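You operate a simulated robot arm through the tools that you are given. There is no shell and no other tool.

You are at the controls of a simulated robot arm. One attempt, no reset.

## Task
Put things in order on the table. At the end: the cream cloth stands where the purple cloth stood; the orange marker stands where the cream cloth stood; the purple cloth is on the brown trivet; the blue pipe key stands where the orange marker stood; whatever was shut is shut again. Leave all else as you found it, and nothing knocked over.

The check looks at the end state, three seconds after you hand in, the way a careful person would. Anything else that was tipped, shoved, dropped, spilled or broken makes it a failure. Flat cloth is picked up by pressing the open fingertips on it (5 to 10 N) and closing them slowly along it; thin cloth reads only 2 to 8 mm in the jaws.

## Robot
A 7-joint arm with a two-finger parallel gripper, fixed in place. Base frame: the origin is at the foot of the arm, x ahead of it, y to its left, z up; the work surface is at about z = 75. Units: cm, rad, N and s.
With the tool pointing down near the work surface it reaches from about 30 to 68 cm from the base axis. Its first joint turns from -1.152 to 1.152 rad. Payload 1.57 kg.
The TCP is the grasp point between the finger pads, 3 cm short of the fingertips. In the tool frame z runs along the fingers and y along their closing line. The gripper opens to 11 cm. The fingers are 2.4 cm wide and 1.2 cm thick; the gripper's body (4.8 by 11.2 cm) begins 7.8 cm behind the TCP.
Orientation is that of the tool frame in the base frame, as a unit quaternion [x, y, z, w]. With the fingers straight down and closing along the base's y, the tool's x points along the base's -x, its y along +y and its z along -z.

## Interface
- The arm moves only by the tool step_arm. Its argument "commands" is a list of rows, each an object (a shift or turn left out is 0, a gripper value left out holds the last) with "xyz": the shift along the tool's x, y, z in cm, a list of three; "turn": the turn, a rotation vector about the tool's x, y, z in rad, a list of three; "fingers": the finger opening in cm, from 0 to 11. In form: [{"xyz": [dx, dy, dz], "turn": [rx, ry, rz], "fingers": fingers}, ...]. A call has 1 to 20 rows; each row shifts and turns the commanded pose from where the row before left it, along the tool's axes as they then stand. A row lasts 0.2 s, in which the tool goes at most 5 cm and 0.15 rad; a call with a longer step from one row to the next is refused whole, and so is a gripper value outside its range. Where a pose cannot be reached the arm comes as near as it can. A force on the tool above 40 N (or 10 N above the force at the start of the call, whichever is more), or a blocked arm, ends the call early, and 0.2 s more pass. The fingers move at their own pace (about 10.8 cm/s each) and stop on an object; they squeeze with about 42 N. The grip force told is the motor's: it shows also when the fingers shut on nothing. Time passes only in rows, and 0.2 s behind the last, so rows that do not move let the fingers close. The reply holds the time, the measured pose of the TCP, the force on the tool along the base axes, the opening and the grip force, in the units named above and with some noise, with the torque about the TCP (base axes, N m) and any sound that the robot's microphone picked up, and new pictures: "show" is both (left out), scene, wrist or none.
- Cameras (640 x 400 px; columns grow to the right, rows downward): "scene" is fixed at [15.09, -40, 140.99]; the picture's right is [0.83, -0.56, 0.00], its down [-0.38, -0.56, -0.74] and it looks along [0.41, 0.61, -0.67] (base axes); focal length 338 px, centre (320, 200). "wrist" rides on the gripper at [7, 1.6, -14.1] in the tool frame; the picture's right is [-0.23, 0.97, 0.00], its down [-0.85, -0.20, -0.48] and it looks along [-0.47, -0.11, 0.88] (tool axes); focal length 222 px, centre (320, 200). There is no depth. A picture from a camera that has moved, and an enlarged one, comes with that camera's place and axes in the base frame and with its lens. The place of the scene camera against the robot may be out by one fixed shift of up to 2.5 cm in any direction.
- enlarge(camera, box): a new picture of the part [left, top, right, bottom] of that camera's present view, enlarged. No time passes.
- finish_job(): hands the job in; it is judged then, once.

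Nothing tells you positions but the pictures and the camera data. Unless the task says otherwise, let go and move clear before handing in.

The tools are called after "Request:" as a command line: name --argument value ..., lists and objects as JSON in quotes. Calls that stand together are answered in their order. step_arm: Moves the arm, as the interface text tells. Its arguments: {"type":"object","properties":{"commands":{"type":"array"},"show":{"type":"string","enum":["both","scene","wrist","none"]}},"required":["commands"]} The other tools are called the same way: enlarge (camera, box) takes an enlarged picture of a part of a camera's view; finish_job () hands the job in.

At the start:

```text
clock: 0.0
position: [44.5, 7.01, 105.24]
orientation: [0.0, 1.0, 0.0, -0.001]
contact_force: [0.3, 0.1, 0.2]
moment: [-0.01, -0.04, 0.0]
opening: 11.0
gripper_force: 0.0
```

scene: 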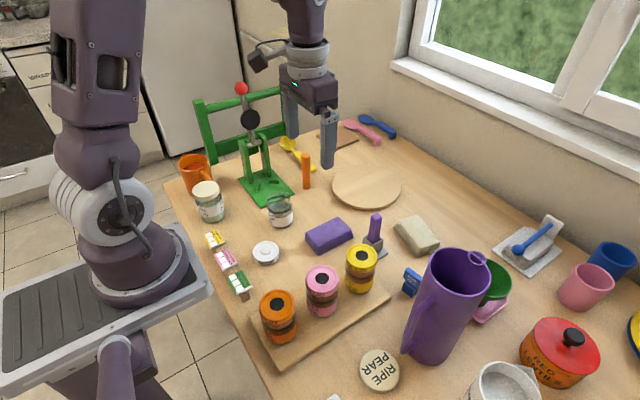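
wrist: 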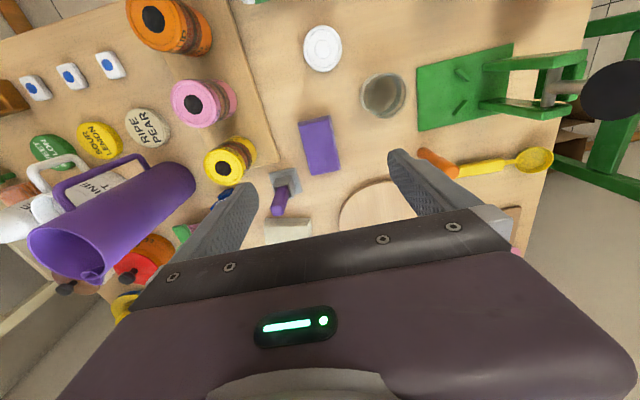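

I see a cluttered table with a purple block-like cloth, a cream one, an orange marker standing, and some other items. I'll take enlarged pictures first to identify each object and the trivet.

Request:
enlarge --camera "scene" --box '[160, 100, 420, 262]'

Request:
enlarge --camera "scene" --box '[300, 180, 640, 400]'

Request:
enlarge --camera "scene" --box '[190, 200, 450, 362]'

Request:
enlarge --camera "wrist" --box '[200, 80, 560, 300]'

Request:
enlarge --camera "wrist" --box '[0, 0, 320, 200]'

```text
2.46 times, centred on (290, 181) of scene
camera zoom: at [15.09, -40.0, 140.99], right [0.83, -0.56, 0.0], down [-0.38, -0.56, -0.74], along [0.41, 0.61, -0.67], focal length 833 px, centre (394, 247)
```

zoom: 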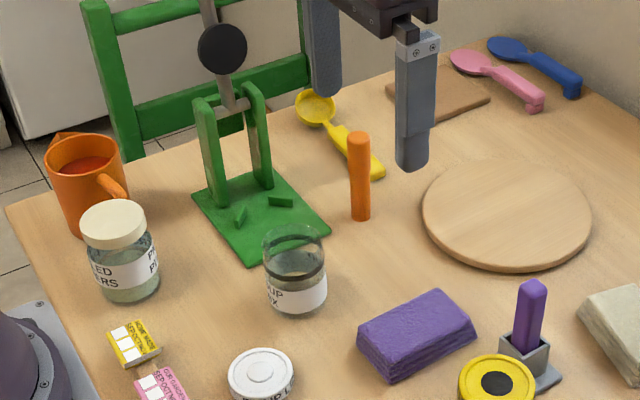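

```text
1.82 times, centred on (470, 290) of scene
camera zoom: at [15.09, -40.0, 140.99], right [0.83, -0.56, 0.0], down [-0.38, -0.56, -0.74], along [0.41, 0.61, -0.67], focal length 616 px, centre (47, 36)
```

zoom: 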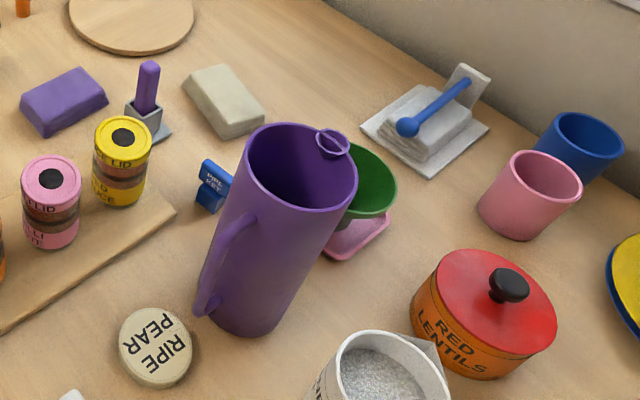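

```text
2.46 times, centred on (320, 281) of scene
camera zoom: at [15.09, -40.0, 140.99], right [0.83, -0.56, 0.0], down [-0.38, -0.56, -0.74], along [0.41, 0.61, -0.67], focal length 833 px, centre (320, 1)
```

zoom: 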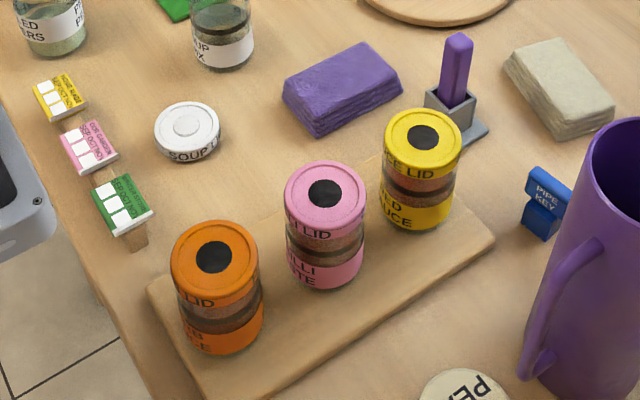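

```text
1.78 times, centred on (380, 190) of wrist
camera zoom: at [37.53, 8.67, 119.22], right [0.23, 0.97, 0.0], down [0.85, -0.2, 0.48], along [0.47, -0.11, -0.88], focal length 395 px, centre (213, 218)
```

zoom: 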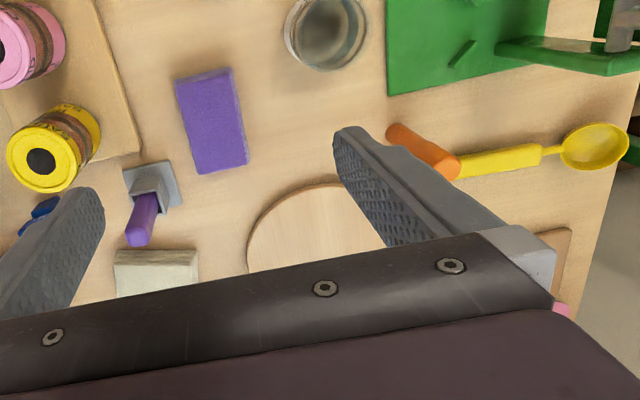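

```text
2.00 times, centred on (160, 100) of wrist
camera zoom: at [37.53, 8.67, 119.22], right [0.23, 0.97, 0.0], down [0.85, -0.2, 0.48], along [0.47, -0.11, -0.88], focal length 444 px, centre (640, 400)
```

zoom: 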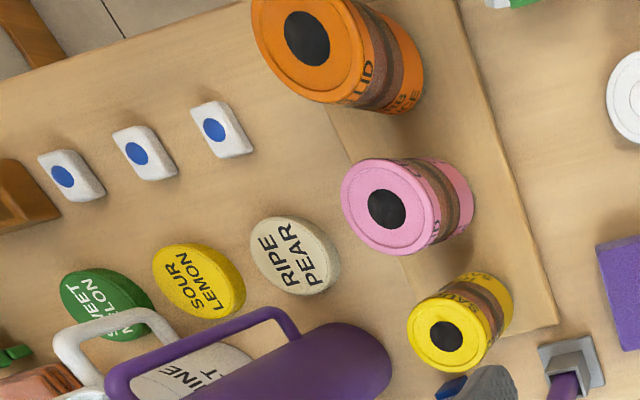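

The purple cloth looks to be near (48, 6), the cream cloth near (66, -6), the orange marker near (55, 26), the blue pipe key near (54, -16) and the round board near (69, 16). Next I move the wrist camera to measure these more precisely.

Request:
step_arm --commands '[{"xyz": [-3, 0, 0]}, {"xyz": [-3, 0, 0]}, {"xyz": [-2, 3, 0]}, {"xyz": [0, 4, 0]}, {"xyz": [0, 2, 0]}, {}]' --show "both"

```text
clock: 1.4
position: [52.44, 16.2, 105.28]
orientation: [0.001, 1.0, 0.0, 0.0]
contact_force: [-0.1, 0.1, 0.1]
moment: [0.01, -0.04, -0.01]
opening: 10.99
gripper_force: 0.1
camera wrist: at [45.62, 17.77, 119.27], right [0.23, 0.97, 0.0], down [0.85, -0.2, 0.48], along [0.47, -0.11, -0.88], focal length 222 px, centre (320, 200)
```

scene: 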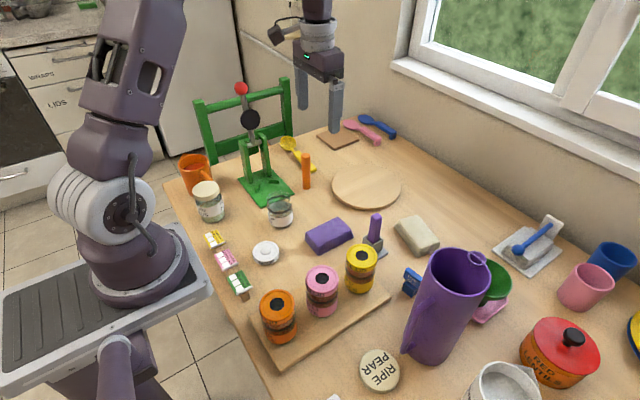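
wrist: 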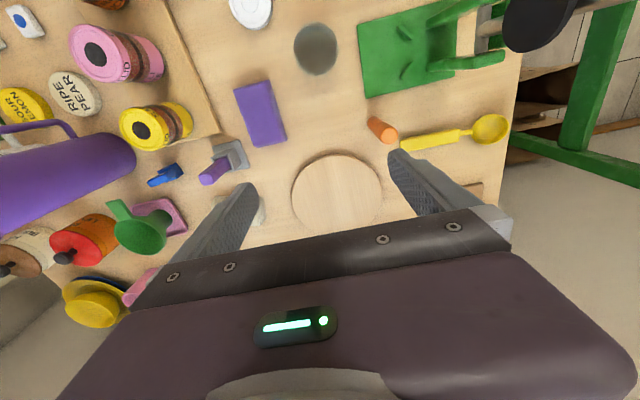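

The view is clearer now. I'll zoom in on the square brown piece, the round board, and the marker before deciding which one is the trivet.

Request:
enlarge --camera "scene" --box '[280, 100, 420, 188]'

Request:
enlarge --camera "scene" --box '[300, 150, 460, 250]'

Request:
enlarge --camera "wrist" --box '[200, 60, 520, 260]'

Request:
enlarge --camera "wrist" --box '[60, 100, 300, 250]'

```text
4.55 times, centred on (350, 144) of scene
camera zoom: at [15.1, -40.0, 140.99], right [0.83, -0.56, 0.0], down [-0.38, -0.56, -0.74], along [0.41, 0.61, -0.67], focal length 1539 px, centre (184, 454)
```

zoom: 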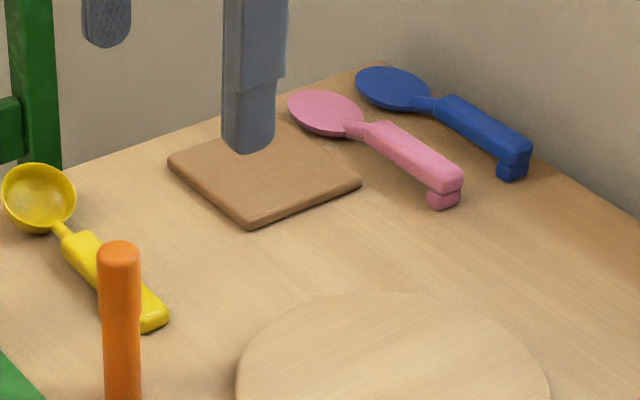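

```text
4.00 times, centred on (380, 200) of scene
camera zoom: at [15.1, -40.0, 140.99], right [0.83, -0.56, 0.0], down [-0.38, -0.56, -0.74], along [0.41, 0.61, -0.67], focal length 1354 px, centre (80, 200)
```

zoom: 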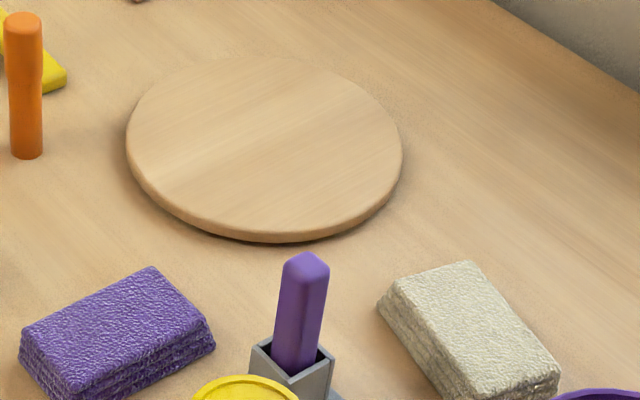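

```text
2.00 times, centred on (360, 160) of wrist
camera zoom: at [45.62, 17.77, 119.27], right [0.23, 0.97, 0.0], down [0.85, -0.2, 0.48], along [0.47, -0.11, -0.88], focal length 444 px, centre (240, 280)
```

zoom: 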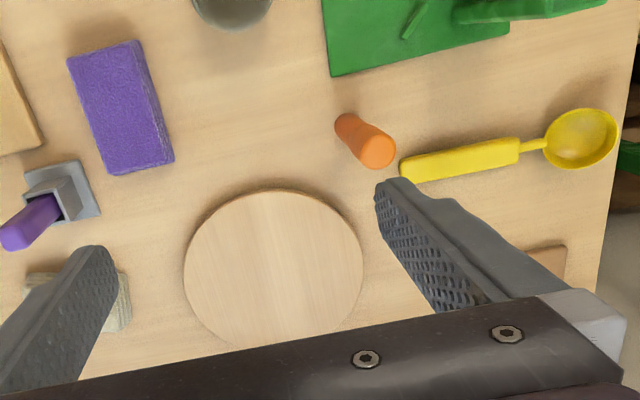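

```text
2.67 times, centred on (180, 175) of wrist
camera zoom: at [45.62, 17.77, 119.27], right [0.23, 0.97, 0.0], down [0.85, -0.2, 0.48], along [0.47, -0.11, -0.88], focal length 592 px, centre (693, 267)
```

zoom: 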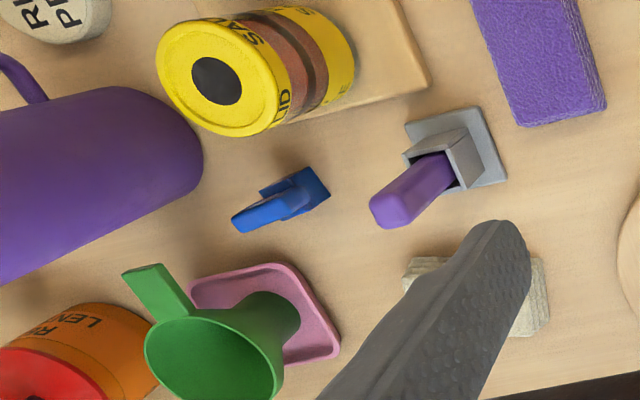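

Two candidates exist for the brown trivet: the round wooden board, and a small square brown tile in the far corner. I'll move the wrist camera further out to look at both and check the reach.

Request:
step_arm --commands '[{"xyz": [-4, 2, 0]}, {"xyz": [-4, 3, 0]}, {"xyz": [-2, 4, 0]}, {"xyz": [0, 3, 0]}, {}]' --show "both"

```text
clock: 2.6
position: [61.28, 24.89, 104.8]
orientation: [-0.001, 1.0, -0.004, -0.006]
contact_force: [-0.6, -0.7, -0.4]
moment: [-0.02, 0.02, 0.02]
opening: 10.99
gripper_force: 0.1
out of reach, approached as far as the arm can: row 3, 4
camera wrist: at [54.53, 26.66, 118.73], right [0.23, 0.97, -0.01], down [0.86, -0.19, 0.47], along [0.46, -0.12, -0.88], focal length 222 px, centre (320, 200)
```

scene: 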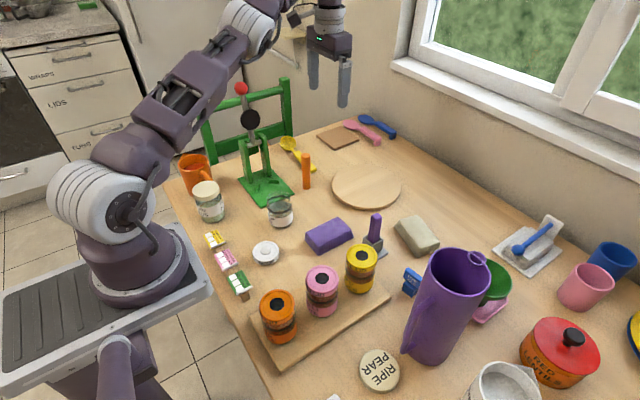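
wrist: 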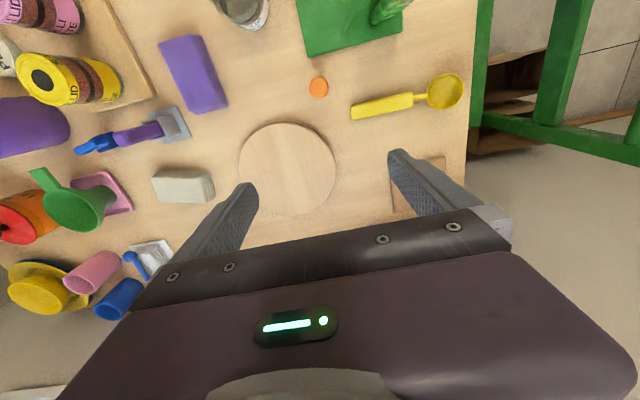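

Request:
enlarge --camera "scene" --box '[270, 100, 430, 220]'

Request:
enlarge --camera "wrist" --box '[140, 20, 480, 232]'

```text
3.33 times, centred on (350, 160) of scene
camera zoom: at [15.09, -40.0, 140.99], right [0.83, -0.56, 0.0], down [-0.38, -0.56, -0.74], along [0.41, 0.61, -0.67], focal length 1128 px, centre (220, 333)
```

zoom: 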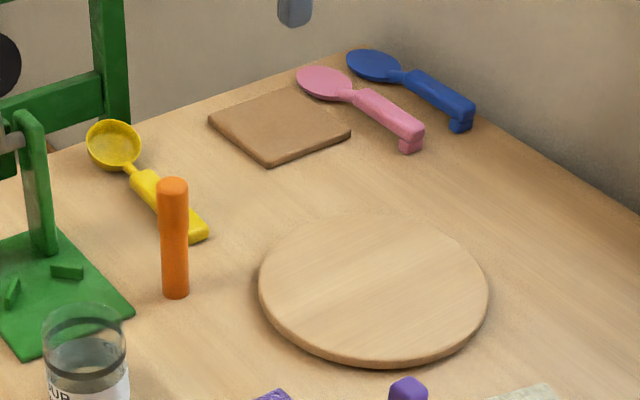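

```text
1.88 times, centred on (310, 126) of wrist
camera zoom: at [54.53, 26.66, 118.73], right [0.23, 0.97, -0.01], down [0.86, -0.19, 0.47], along [0.46, -0.12, -0.88], focal length 418 px, centre (339, 339)
```

zoom: 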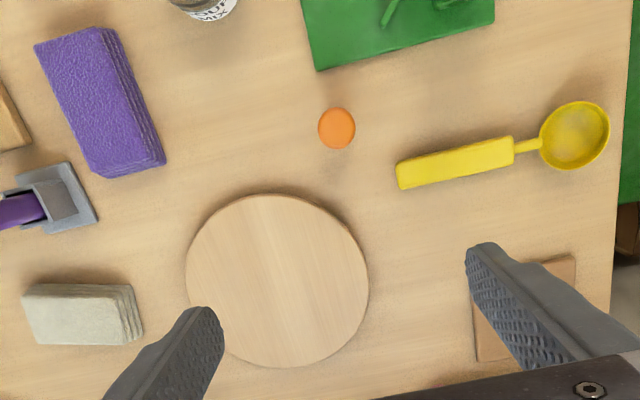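

The round board's centre is near (68, 16), radius about 9.7. The square tile's centre is near (78, 42), nearly 89 cm out. I'll test in clear air whether a tilted tool could reach that far at all.

Request:
step_arm --commands '[{"xyz": [4, -3, 0]}, {"xyz": [4, -4, 0]}, {"xyz": [3, -4, 0]}, {"turn": [0, 0, -0.15]}, {"turn": [0, 0, -0.1]}, {"turn": [0, -0.15, 0]}, {"turn": [0, -0.15, 0]}, {"turn": [0, -0.15, 0]}, {"turn": [0, -0.15, 0]}, {"turn": [0, -0.15, 0]}, {"turn": [0, -0.15, 0]}, {}]' --show "both"

```text
refused: row 2 steps farther than a row can; nothing moved
```

Row 2 was too long a step, so I split it into smaller ones and repeat the same test.

Request:
step_arm --commands '[{"xyz": [3, -3, 0]}, {"xyz": [3, -3, 0]}, {"xyz": [3, -3, 0]}, {"xyz": [2, -2, 0]}, {"turn": [0, 0, -0.15]}, {"turn": [0, 0, -0.1]}, {"turn": [0, -0.15, 0]}, {"turn": [0, -0.15, 0]}, {"turn": [0, -0.15, 0]}, {"turn": [0, -0.15, 0]}, {"turn": [0, -0.15, 0]}, {"turn": [0, -0.15, 0]}, {}]' --show "both"

```text
clock: 5.4
position: [59.21, 22.82, 104.64]
orientation: [-0.111, 0.893, 0.053, 0.432]
contact_force: [0.2, 0.5, 0.1]
moment: [0.0, 0.04, 0.02]
opening: 11.02
gripper_force: 0.1
out of reach, approached as far as the arm can: row 1, 2, 3
camera wrist: at [43.95, 20.63, 107.89], right [-0.1, 0.98, 0.18], down [0.2, -0.15, 0.97], along [0.97, 0.14, -0.18], focal length 222 px, centre (320, 200)
```

scene: 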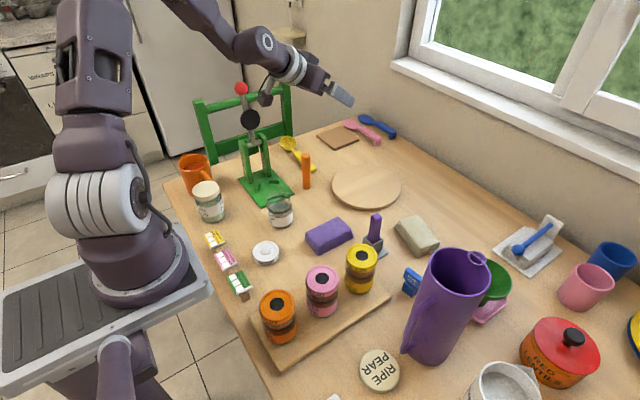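
wrist: 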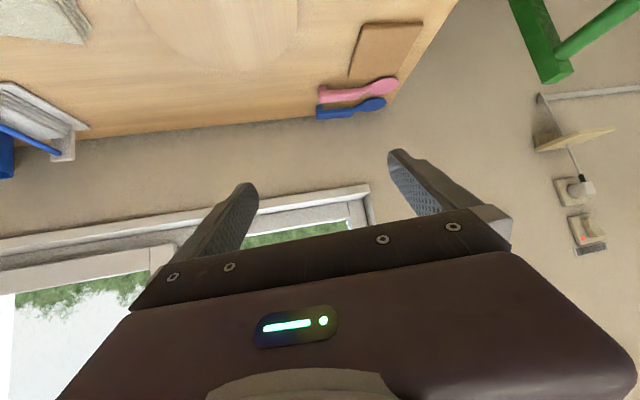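

The tool is tilted outward about 0.9 rad. I move it outward and see where the arm stops.

Request:
step_arm --commands '[{"xyz": [-2.49, 0, 3.13]}, {"xyz": [-2.49, 0, 3.13]}, {"xyz": [-2.49, 0, 3.13]}, {"xyz": [-2.49, 0, 3.13]}, {"xyz": [-2.49, 0, 3.13]}, {"xyz": [-2.49, 0, 3.13]}, {}]' --show "scene"

```text
clock: 7.0
position: [81.3, 29.0, 103.73]
orientation: [-0.122, 0.898, 0.053, 0.419]
contact_force: [0.2, -0.3, -0.2]
moment: [0.01, 0.02, -0.02]
opening: 11.0
gripper_force: 0.1
out of reach, approached as far as the arm can: row 6
```

scene: 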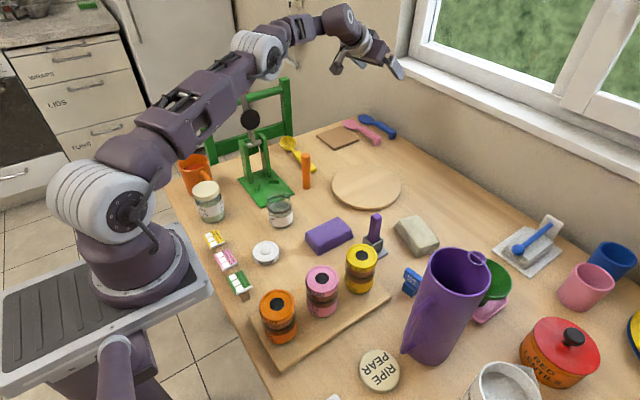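

A tilted tool reaches about 86 cm, so reach alone doesn't rule out the tile. The first wrist picture also showed something brown at the far right side of the table, near (28, -45), so I go back and look there.

Request:
step_arm --commands '[{"xyz": [2.49, 0, -3.13]}, {"xyz": [2.49, 0, -3.13]}, {"xyz": [2.49, 0, -3.13]}, {"xyz": [2.49, 0, -3.13]}, {"xyz": [2.49, 0, -3.13]}, {"xyz": [2.49, 0, -3.13]}, {"xyz": [0, -4, 0]}, {"xyz": [0, -4, 0]}, {"turn": [0, 0.15, 0]}, {"turn": [0, 0.15, 0]}, {"turn": [0, 0.15, 0]}, {"turn": [0, 0.15, 0]}, {"turn": [0, 0.15, 0]}, {"turn": [0, 0.15, 0]}, {"turn": [0, 0, 0.15]}, {"turn": [0, 0, 0.1]}, {}]' --show "both"

```text
clock: 10.6
position: [61.23, 15.07, 104.64]
orientation: [0.001, 1.0, 0.0, -0.001]
contact_force: [-0.3, -0.3, 1.1]
moment: [0.01, 0.0, -0.01]
opening: 11.01
gripper_force: 0.1
camera wrist: at [54.25, 16.71, 118.69], right [0.23, 0.97, 0.0], down [0.85, -0.2, 0.48], along [0.47, -0.11, -0.88], focal length 222 px, centre (320, 200)
```

scene: 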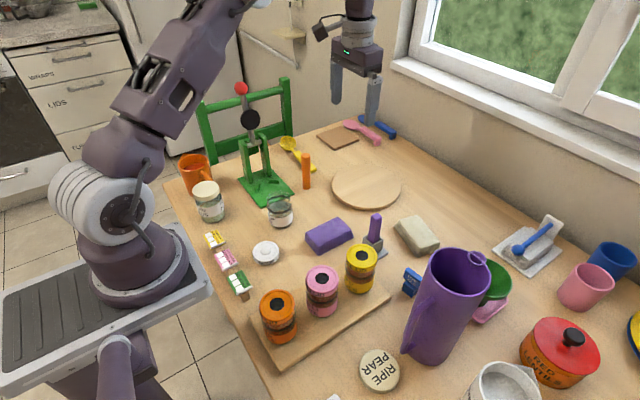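
wrist: 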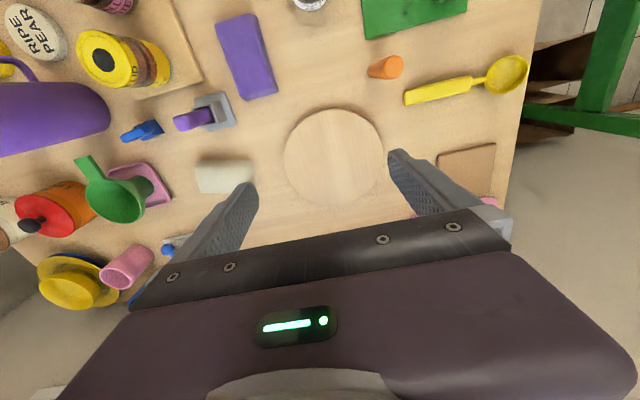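

Tool is upright again. I take a zoom here for precise measurements, then move to the right side of the table to view what's there.

Request:
enlarge --camera "wrist" --box '[100, 0, 520, 262]'

Request:
step_arm --commands '[{"xyz": [4, -2, -1]}, {"xyz": [4, -2, -1]}, {"xyz": [4, -2, -1]}, {"xyz": [4, -2, -1]}, {"xyz": [2, -4, 0]}, {"xyz": [0, -4.5, 0]}, {"xyz": [0, -4.5, 0]}, {"xyz": [0, -4.5, 0]}, {"xyz": [0, -4.5, 0]}, {}]' --show "both"

```text
1.52 times, centred on (310, 131) of wrist
camera zoom: at [54.25, 16.71, 118.69], right [0.23, 0.97, 0.0], down [0.85, -0.2, 0.48], along [0.47, -0.11, -0.88], focal length 338 px, centre (335, 305)
```

zoom: 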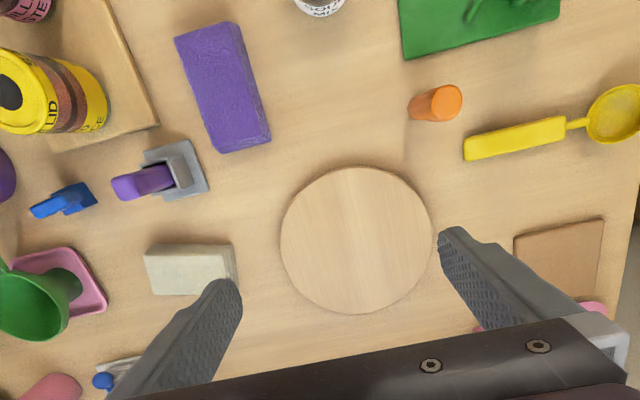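

```text
clock: 12.8
position: [42.98, -14.9, 108.49]
orientation: [0.001, 1.0, 0.0, 0.0]
contact_force: [0.6, 0.3, 1.1]
moment: [0.02, -0.03, 0.0]
opening: 11.03
gripper_force: 0.0
camera wrist: at [36.16, -13.22, 122.53], right [0.23, 0.97, 0.0], down [0.85, -0.2, 0.48], along [0.47, -0.11, -0.88], focal length 222 px, centre (320, 200)
```

scene: 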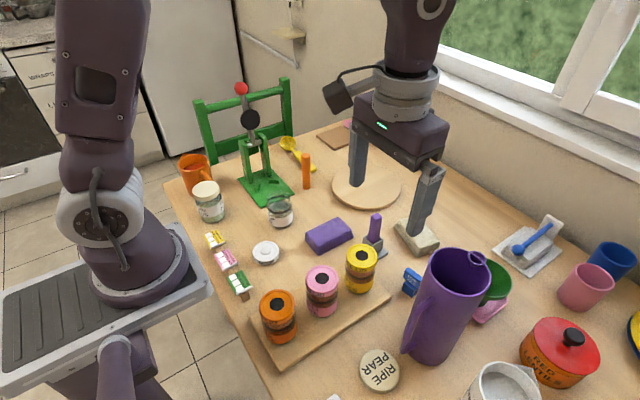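
wrist: 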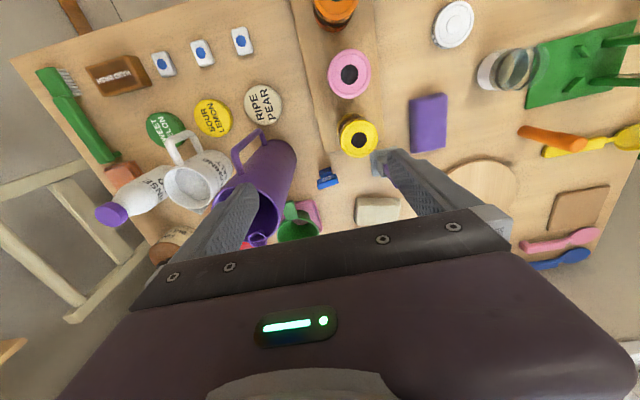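

Request:
enlarge --camera "wrist" --box '[20, 10, 340, 210]'

Request:
enlarge --camera "wrist" --box '[300, 0, 640, 212]'

```text
2.00 times, centred on (180, 110) of wrist
camera zoom: at [36.16, -13.22, 122.53], right [0.23, 0.97, 0.0], down [0.85, -0.2, 0.48], along [0.47, -0.11, -0.88], focal length 444 px, centre (600, 380)
```

zoom: 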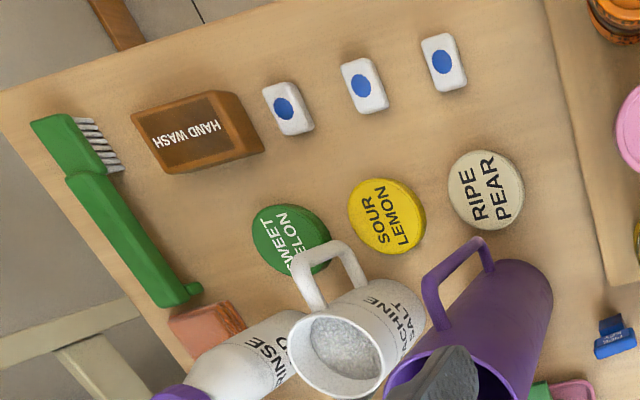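

```text
1.88 times, centred on (470, 106) of wrist
camera zoom: at [36.16, -13.22, 122.53], right [0.23, 0.97, 0.0], down [0.85, -0.2, 0.48], along [0.47, -0.11, -0.88], focal length 418 px, centre (38, 377)
```

zoom: 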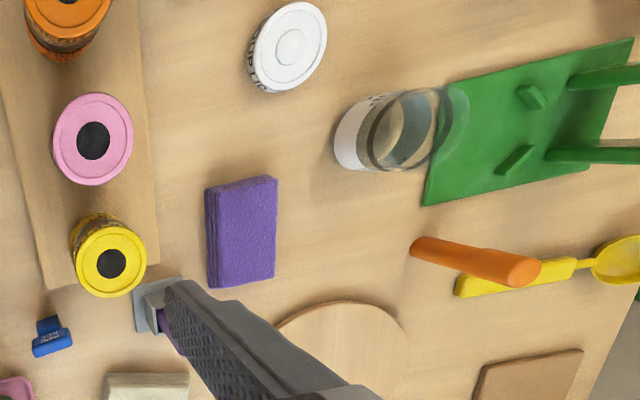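

No other trivet is on the right side; the brown thing there is a HAND WASH block. I'll go closer to the round board to see its detail and measure it and the cream cloth well.

Request:
step_arm --commands '[{"xyz": [0, 4.5, 0]}, {"xyz": [0, 4.5, 0]}, {"xyz": [0, 4.5, 0]}, {"xyz": [-2, 4, 0]}, {"xyz": [-3, 3, 2]}, {"xyz": [-3, 3, 2]}, {"xyz": [-3, 2, 3]}, {"xyz": [-3, 2, 3]}, {"xyz": [-1, 2, 3]}, {}]' --show "both"

```text
clock: 15.0
position: [58.21, 14.59, 95.76]
orientation: [0.0, 1.0, 0.0, 0.0]
contact_force: [-1.0, -0.7, 0.5]
moment: [-0.04, 0.01, 0.02]
opening: 11.0
gripper_force: 0.1
camera wrist: at [51.39, 16.31, 109.68], right [0.23, 0.97, 0.0], down [0.85, -0.2, 0.48], along [0.47, -0.11, -0.88], focal length 222 px, centre (320, 200)
```

scene: 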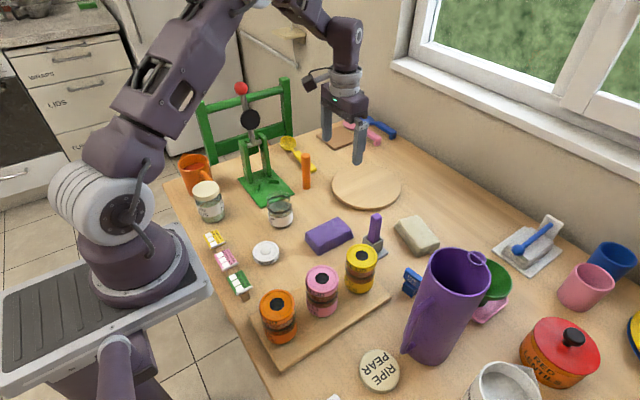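
wrist: 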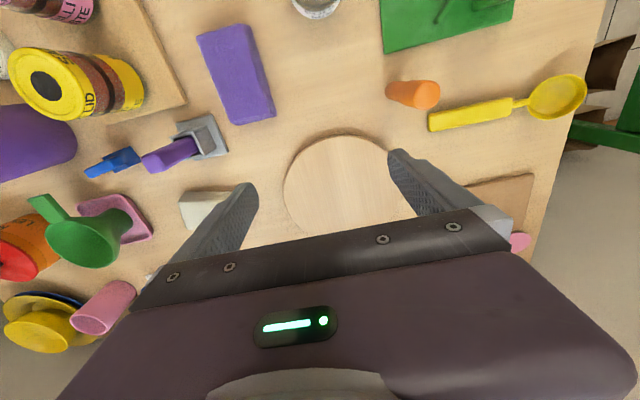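

Request:
enlarge --camera "wrist" --box '[270, 110, 430, 240]'

Request:
enlarge --camera "wrist" --box '[440, 150, 560, 225]'

Request:
enlarge --camera "wrist" --box '[80, 0, 320, 150]'

Request:
enlarge --camera "scene" --box '[320, 155, 415, 215]'

```text
3.08 times, centred on (350, 175) of wrist
camera zoom: at [51.39, 16.31, 109.68], right [0.23, 0.97, 0.0], down [0.85, -0.2, 0.48], along [0.47, -0.11, -0.88], focal length 684 px, centre (228, 277)
```

zoom: 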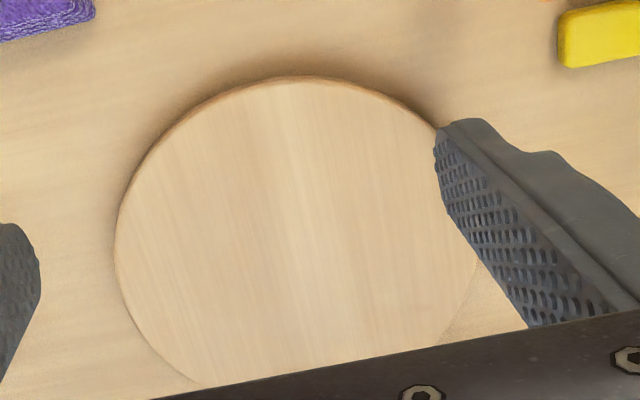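

```text
5.33 times, centred on (500, 188) of wrist
camera zoom: at [51.39, 16.31, 109.68], right [0.23, 0.97, 0.0], down [0.85, -0.2, 0.48], along [0.47, -0.11, -0.88], focal length 1185 px, centre (-640, 267)
```

zoom: 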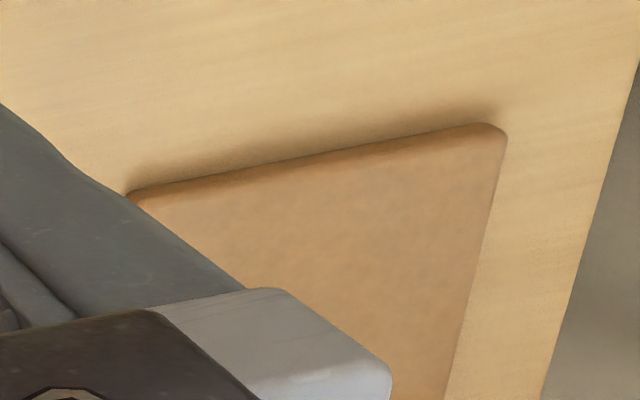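

```text
2.67 times, centred on (200, 75) of wrist
camera zoom: at [51.39, 16.31, 109.68], right [0.23, 0.97, 0.0], down [0.85, -0.2, 0.48], along [0.47, -0.11, -0.88], focal length 592 px, centre (640, 533)
```

zoom: 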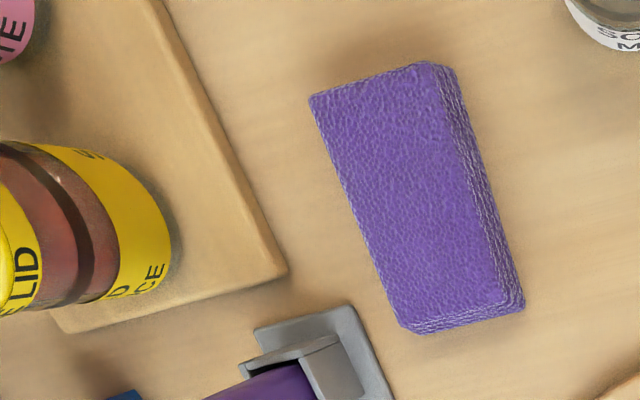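

```text
6.67 times, centred on (368, 185) of scene
camera zoom: at [15.1, -40.0, 140.99], right [0.83, -0.56, 0.0], down [-0.38, -0.56, -0.74], along [0.41, 0.61, -0.67], focal length 2257 px, centre (3, 300)
```

zoom: 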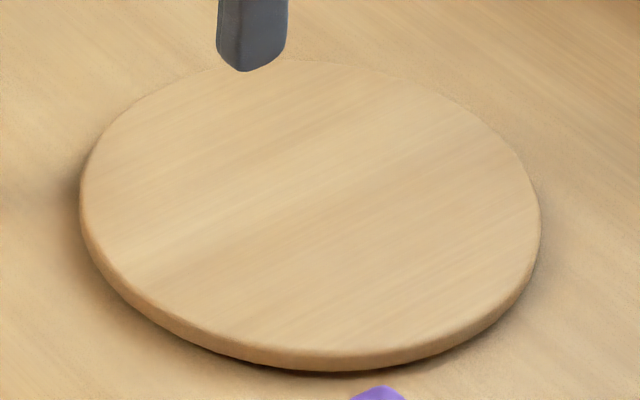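

The round board is about 20 cm wide, wooden, in the middle of the working area, and large enough for the cloth. The tile is coaster-sized at 11 cm and out of the tool-down reach, so I take the round board as the trivet. The purple cloth spans x 44–54, y 3–9, about 3 cm high; I go over it now.

Request:
step_arm --commands '[{"xyz": [3.1, -2.8, 0], "fingers": 9}, {"xyz": [3.1, -2.8, 0]}, {"xyz": [3.06, -2.8, 0]}, {"xyz": [0, 0, 4]}, {"xyz": [0, 0, 4]}, {}]' --show "both"

```text
clock: 16.4
position: [48.55, 6.25, 87.55]
orientation: [0.001, 1.0, 0.0, -0.001]
contact_force: [0.0, -0.3, 0.4]
moment: [0.02, -0.02, 0.02]
opening: 8.98
gripper_force: 0.1
camera wrist: at [41.73, 7.93, 101.67], right [0.23, 0.97, 0.0], down [0.85, -0.2, 0.48], along [0.47, -0.11, -0.88], focal length 222 px, centre (320, 200)
```

scene: 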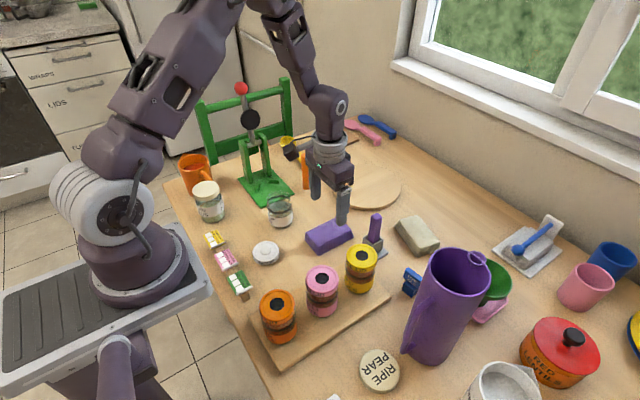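
wrist: 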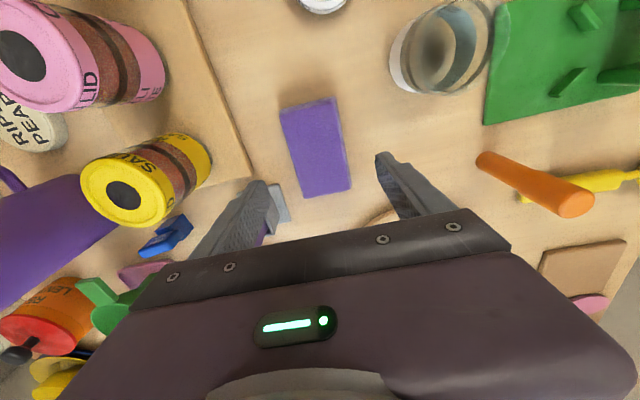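

Request:
enlarge --camera "wrist" --box '[220, 70, 420, 220]'

```text
2.67 times, centred on (320, 145) of wrist
camera zoom: at [41.73, 7.93, 101.67], right [0.23, 0.97, 0.0], down [0.85, -0.2, 0.48], along [0.47, -0.11, -0.88], focal length 592 px, centre (320, 347)
```

zoom: 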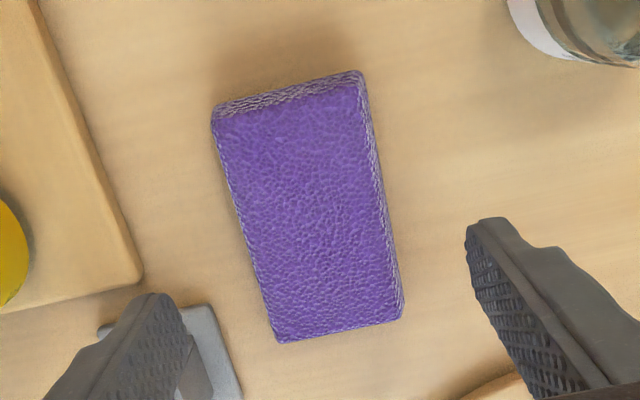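

The purple cloth is axis-aligned, centred at (48.9, 6.1), 9.8 by 5.6 cm. I centre over it and descend with the fingers straddling its short side.

Request:
step_arm --commands '[{"xyz": [-0.35, -0.13, 3]}, {"xyz": [0, 0, 3]}, {"xyz": [0, 0, 1.5]}, {"xyz": [0, 0, 1.2]}, {}]' --show "both"

```text
clock: 17.6
position: [49.06, 5.98, 79.1]
orientation: [0.001, 1.0, 0.0, 0.0]
contact_force: [1.0, 1.1, -0.2]
moment: [0.0, 0.04, -0.01]
opening: 8.98
gripper_force: 0.0
camera wrist: at [42.28, 7.62, 92.98], right [0.23, 0.97, 0.0], down [0.85, -0.2, 0.48], along [0.47, -0.11, -0.88], focal length 222 px, centre (320, 200)
```

scene: 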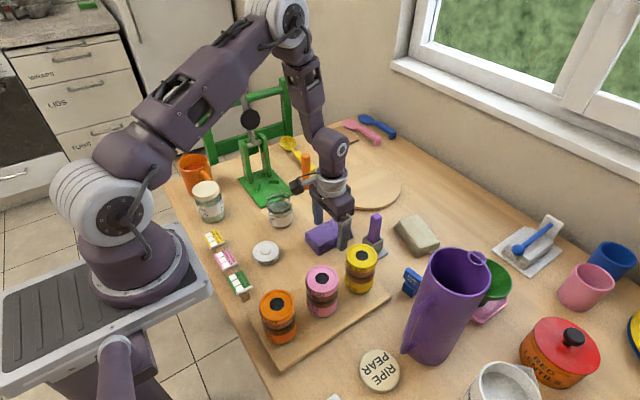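
wrist: 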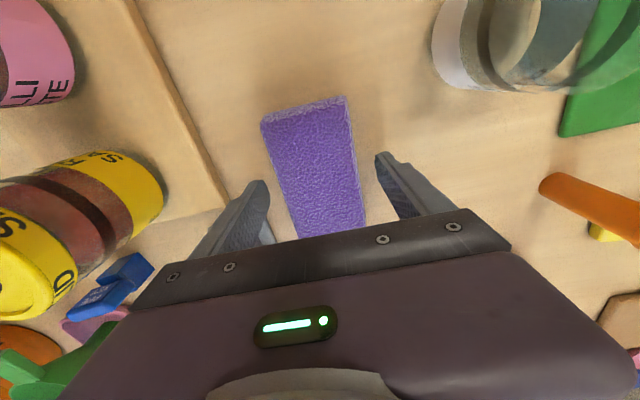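

Fingers are on either side of the cloth. I lower half a cm and close slowly.

Request:
step_arm --commands '[{"xyz": [0, 0.1, 0.5]}, {"fingers": 7}, {"fingers": 6}, {"fingers": 5}, {"fingers": 4.5}, {}, {}]' --show "wrist"

```text
clock: 19.2
position: [49.15, 6.07, 78.59]
orientation: [0.0, 1.0, 0.0, 0.001]
contact_force: [0.7, -0.8, 2.7]
moment: [-0.01, -0.03, -0.03]
opening: 6.36
gripper_force: 42.2
camera wrist: at [42.33, 7.79, 92.53], right [0.23, 0.97, 0.0], down [0.85, -0.2, 0.48], along [0.47, -0.11, -0.88], focal length 222 px, centre (320, 200)
```

wrist: 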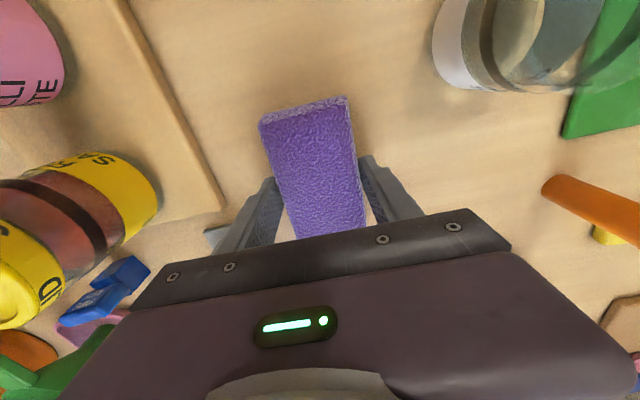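

The fingers hold the cloth at 6.4 cm opening with 42 N. I lift it slowly and check.

Request:
step_arm --commands '[{"xyz": [0, 0, -1]}, {"xyz": [0, 0, -2]}, {"xyz": [0, 0, -3]}, {"xyz": [0, 0, -4]}, {}]' --show "both"

```text
clock: 20.4
position: [49.3, 6.1, 88.56]
orientation: [0.002, 1.0, 0.0, 0.001]
contact_force: [-0.3, -0.2, -0.4]
moment: [0.01, 0.03, 0.01]
opening: 6.37
gripper_force: 42.3
camera wrist: at [42.39, 7.89, 102.55], right [0.23, 0.97, 0.0], down [0.85, -0.2, 0.48], along [0.47, -0.11, -0.88], focal length 222 px, centre (320, 200)
```

scene: 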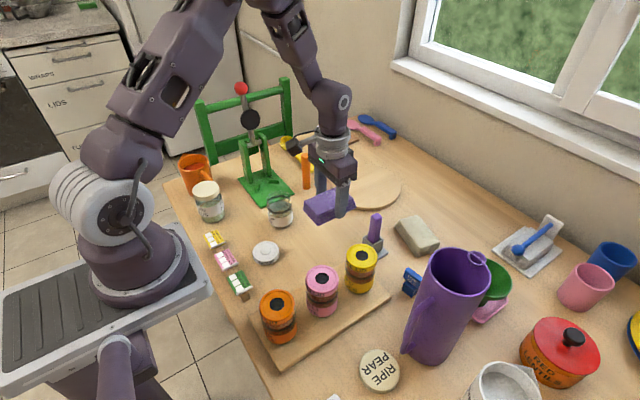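
wrist: 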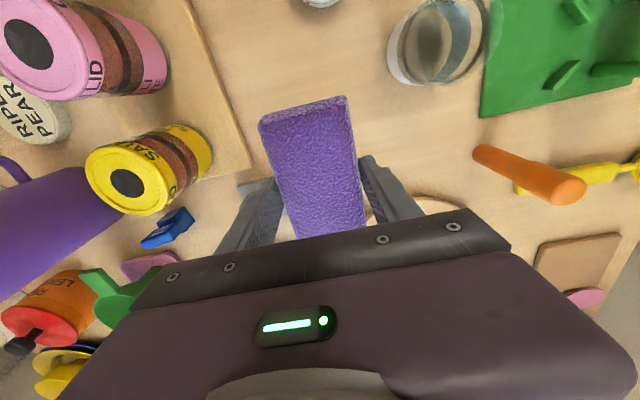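

The purple cloth is held level and light. I carry it at this height to above the round trivet.

Request:
step_arm --commands '[{"xyz": [-4, 2.3, 0]}, {"xyz": [-4, 2.4, 0]}, {"xyz": [-4, 2.4, 0]}, {"xyz": [-4, 2.4, 0]}, {}]' --show "both"

```text
clock: 21.6
position: [65.09, 15.66, 88.38]
orientation: [0.001, 1.0, 0.0, -0.001]
contact_force: [-0.8, 0.7, -1.7]
moment: [-0.02, -0.02, -0.01]
opening: 6.38
gripper_force: 42.0
camera wrist: at [58.3, 17.33, 102.45], right [0.23, 0.97, 0.0], down [0.86, -0.2, 0.48], along [0.46, -0.11, -0.88], focal length 222 px, centre (320, 200)
```

scene: 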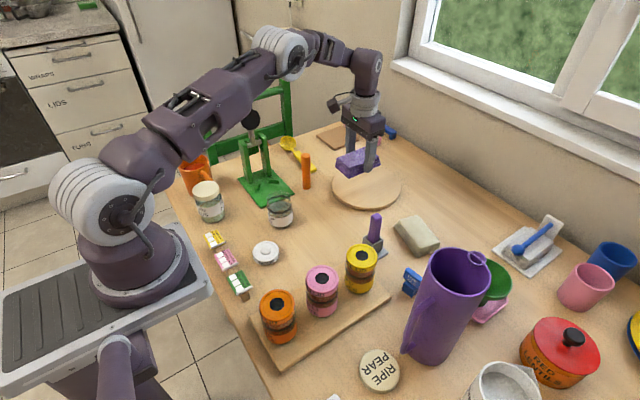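
wrist: 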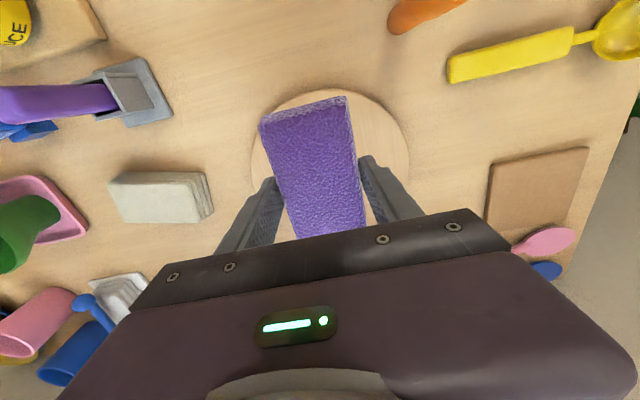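

I'm above the trivet. Before lowering I take zooms to fix the cream cloth's pose and look at the flat pieces once more.

Request:
enlarge --camera "wrist" --box '[90, 140, 250, 240]'

Request:
enlarge --camera "wrist" --box '[440, 130, 600, 230]'

Request:
enlarge --camera "scene" --box '[300, 110, 460, 210]'

```text
4.00 times, centred on (170, 190) of wrist
camera zoom: at [58.3, 17.33, 102.45], right [0.23, 0.97, 0.0], down [0.86, -0.2, 0.48], along [0.46, -0.11, -0.88], focal length 888 px, centre (920, 240)
```

zoom: 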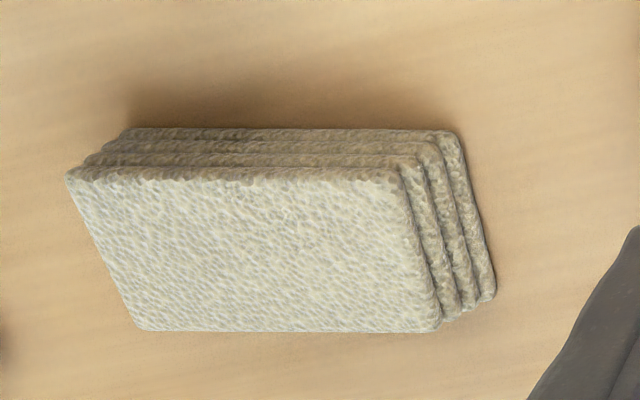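

```text
4.00 times, centred on (520, 180) of wrist
camera zoom: at [58.3, 17.33, 102.45], right [0.23, 0.97, 0.0], down [0.86, -0.2, 0.48], along [0.46, -0.11, -0.88], focal length 888 px, centre (-480, 280)
```

zoom: 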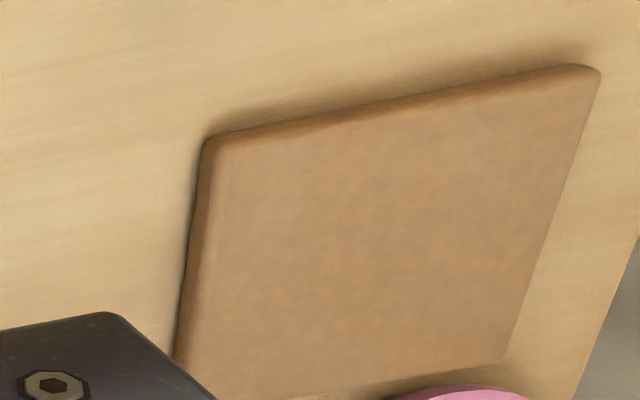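

```text
4.00 times, centred on (380, 160) of scene
camera zoom: at [15.1, -40.0, 140.99], right [0.83, -0.56, 0.0], down [-0.38, -0.56, -0.74], along [0.41, 0.61, -0.67], focal length 1354 px, centre (80, 360)
```

zoom: 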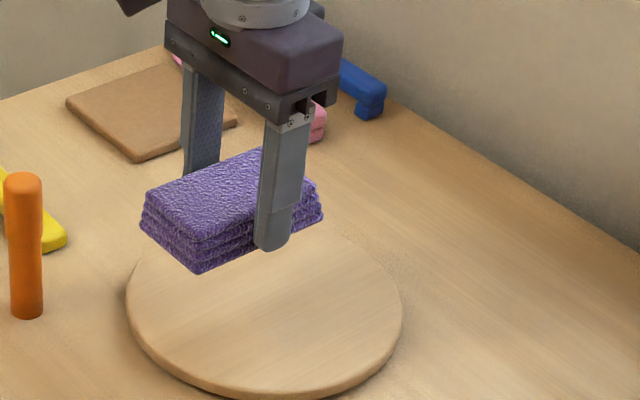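

The cloth is over the disc with clearance. I lower a little and move toward the disc's centre to see how far the arm truly reaches there.

Request:
step_arm --commands '[{"xyz": [0, 0, 2]}, {"xyz": [0, 0, 2]}, {"xyz": [-1, 0.2, 0]}, {"xyz": [-1, 0.2, 0]}, {"xyz": [-1, 0.1, 0]}, {}]' --show "both"

```text
clock: 23.0
position: [67.24, 16.16, 84.52]
orientation: [0.0, 1.0, 0.0, 0.0]
contact_force: [0.6, 0.6, -0.7]
moment: [-0.02, -0.02, -0.04]
opening: 6.38
gripper_force: 42.3
out of reach, approached as far as the arm can: row 5
camera wrist: at [60.35, 17.78, 98.49], right [0.23, 0.97, 0.0], down [0.85, -0.2, 0.48], along [0.47, -0.11, -0.88], focal length 222 px, centre (320, 200)
```

scene: 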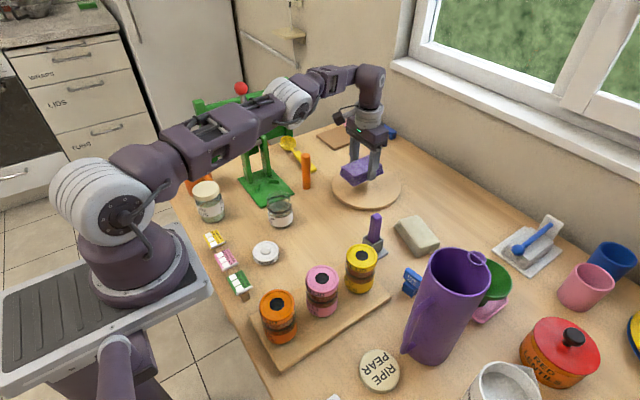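
wrist: 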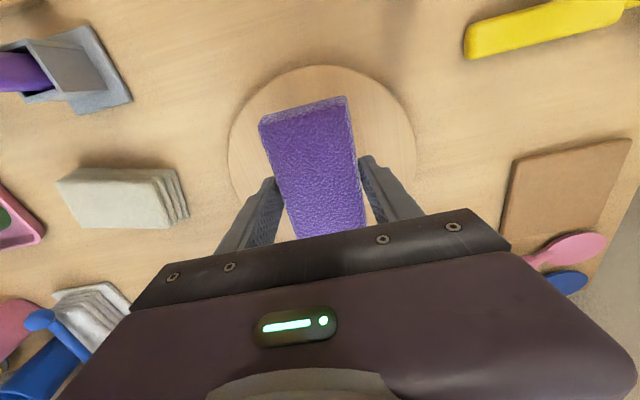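

The arm gets to (67.2, 16.2), within a centimetre of the disc's centre, so the cloth would sit nearly centred. I lower in small steps until it touches.

Request:
step_arm --commands '[{"xyz": [0.3, 0, 1]}, {"xyz": [0.2, 0, 1]}, {"xyz": [0, 0, 1]}, {"xyz": [0, 0, 0.3]}, {"xyz": [0, 0, 0.3]}, {}]' --show "both"

```text
clock: 24.4
position: [66.56, 16.09, 80.99]
orientation: [0.001, 1.0, 0.0, 0.0]
contact_force: [0.6, -0.8, 0.2]
moment: [0.0, -0.03, 0.01]
opening: 6.36
gripper_force: 42.3
camera wrist: at [59.72, 17.75, 94.95], right [0.23, 0.97, 0.0], down [0.85, -0.2, 0.48], along [0.47, -0.11, -0.88], focal length 222 px, centre (320, 200)
```

scene: 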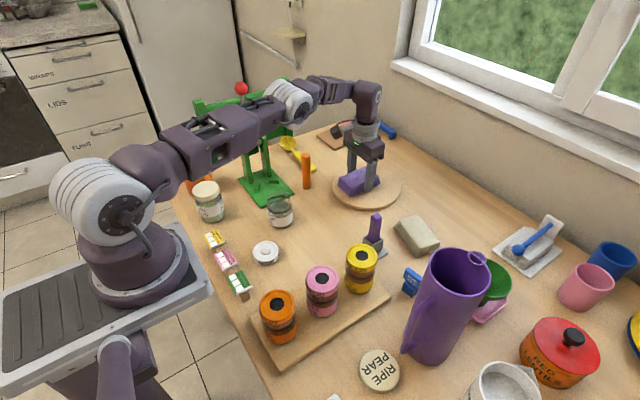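
wrist: 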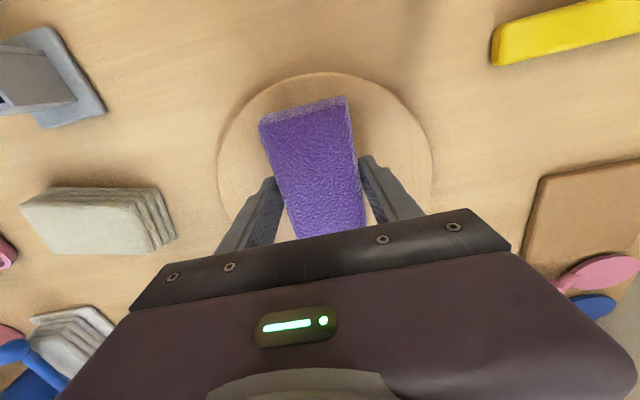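

Request:
step_arm --commands '[{"xyz": [0, 0, 0.25]}, {"xyz": [0, 0, 0.25]}, {"xyz": [0, 0, 0.2]}, {}]' --show "none"

Request:
enlarge --camera "scene" --box '[310, 140, 420, 210]'

```text
clock: 25.4
position: [66.54, 16.1, 80.07]
orientation: [0.001, 1.0, 0.0, 0.0]
contact_force: [0.2, 0.2, -0.5]
moment: [0.01, 0.0, 0.02]
opening: 6.37
gripper_force: 41.4
```

```text
5.71 times, centred on (365, 175) of scene
camera zoom: at [15.1, -40.0, 140.99], right [0.83, -0.56, 0.0], down [-0.38, -0.56, -0.74], along [0.41, 0.61, -0.67], focal length 1934 px, centre (63, 343)
```

zoom: 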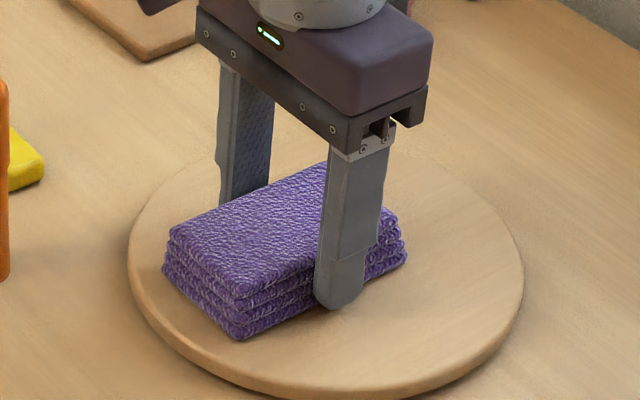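

Request:
step_arm --commands '[{"xyz": [0, 0, 0.15]}, {"xyz": [0, 0, 0.15]}, {"xyz": [0, 0, 0.1]}, {}]' --show "none"

```text
clock: 26.2
position: [66.69, 16.0, 80.0]
orientation: [0.0, 1.0, 0.001, 0.001]
contact_force: [-2.2, -0.4, 9.4]
moment: [-0.17, 0.4, -0.01]
opening: 6.36
gripper_force: 41.8
stopped in row 4: the force on the tool passed its limit at 43 N (the readings are from after the stop); the commanded pose is now the measured one
```

The cloth has touched the disc at TCP z 80.0. I ease off a hair and open the fingers gently.

Request:
step_arm --commands '[{"xyz": [0, 0, -0.1]}, {"fingers": 6.8}, {"fingers": 7.4}, {"fingers": 8.4}, {}]' --show "wrist"

```text
clock: 27.4
position: [66.61, 16.1, 80.1]
orientation: [0.0, 1.0, 0.0, 0.001]
contact_force: [0.0, 0.1, -0.4]
moment: [-0.03, 0.03, -0.01]
opening: 8.4
gripper_force: 0.0
camera wrist: at [59.76, 17.72, 94.15], right [0.23, 0.97, 0.0], down [0.85, -0.2, 0.48], along [0.47, -0.11, -0.88], focal length 222 px, centre (320, 200)
```

wrist: 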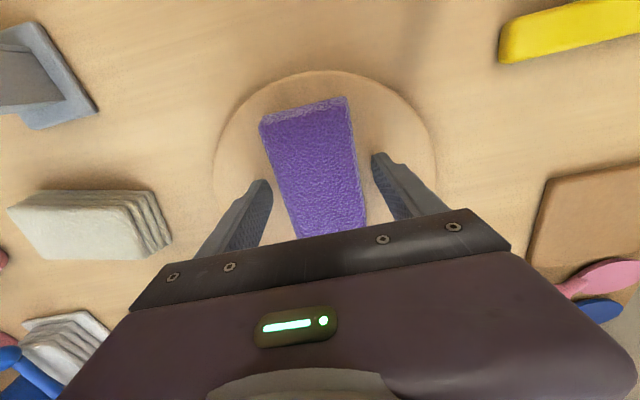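

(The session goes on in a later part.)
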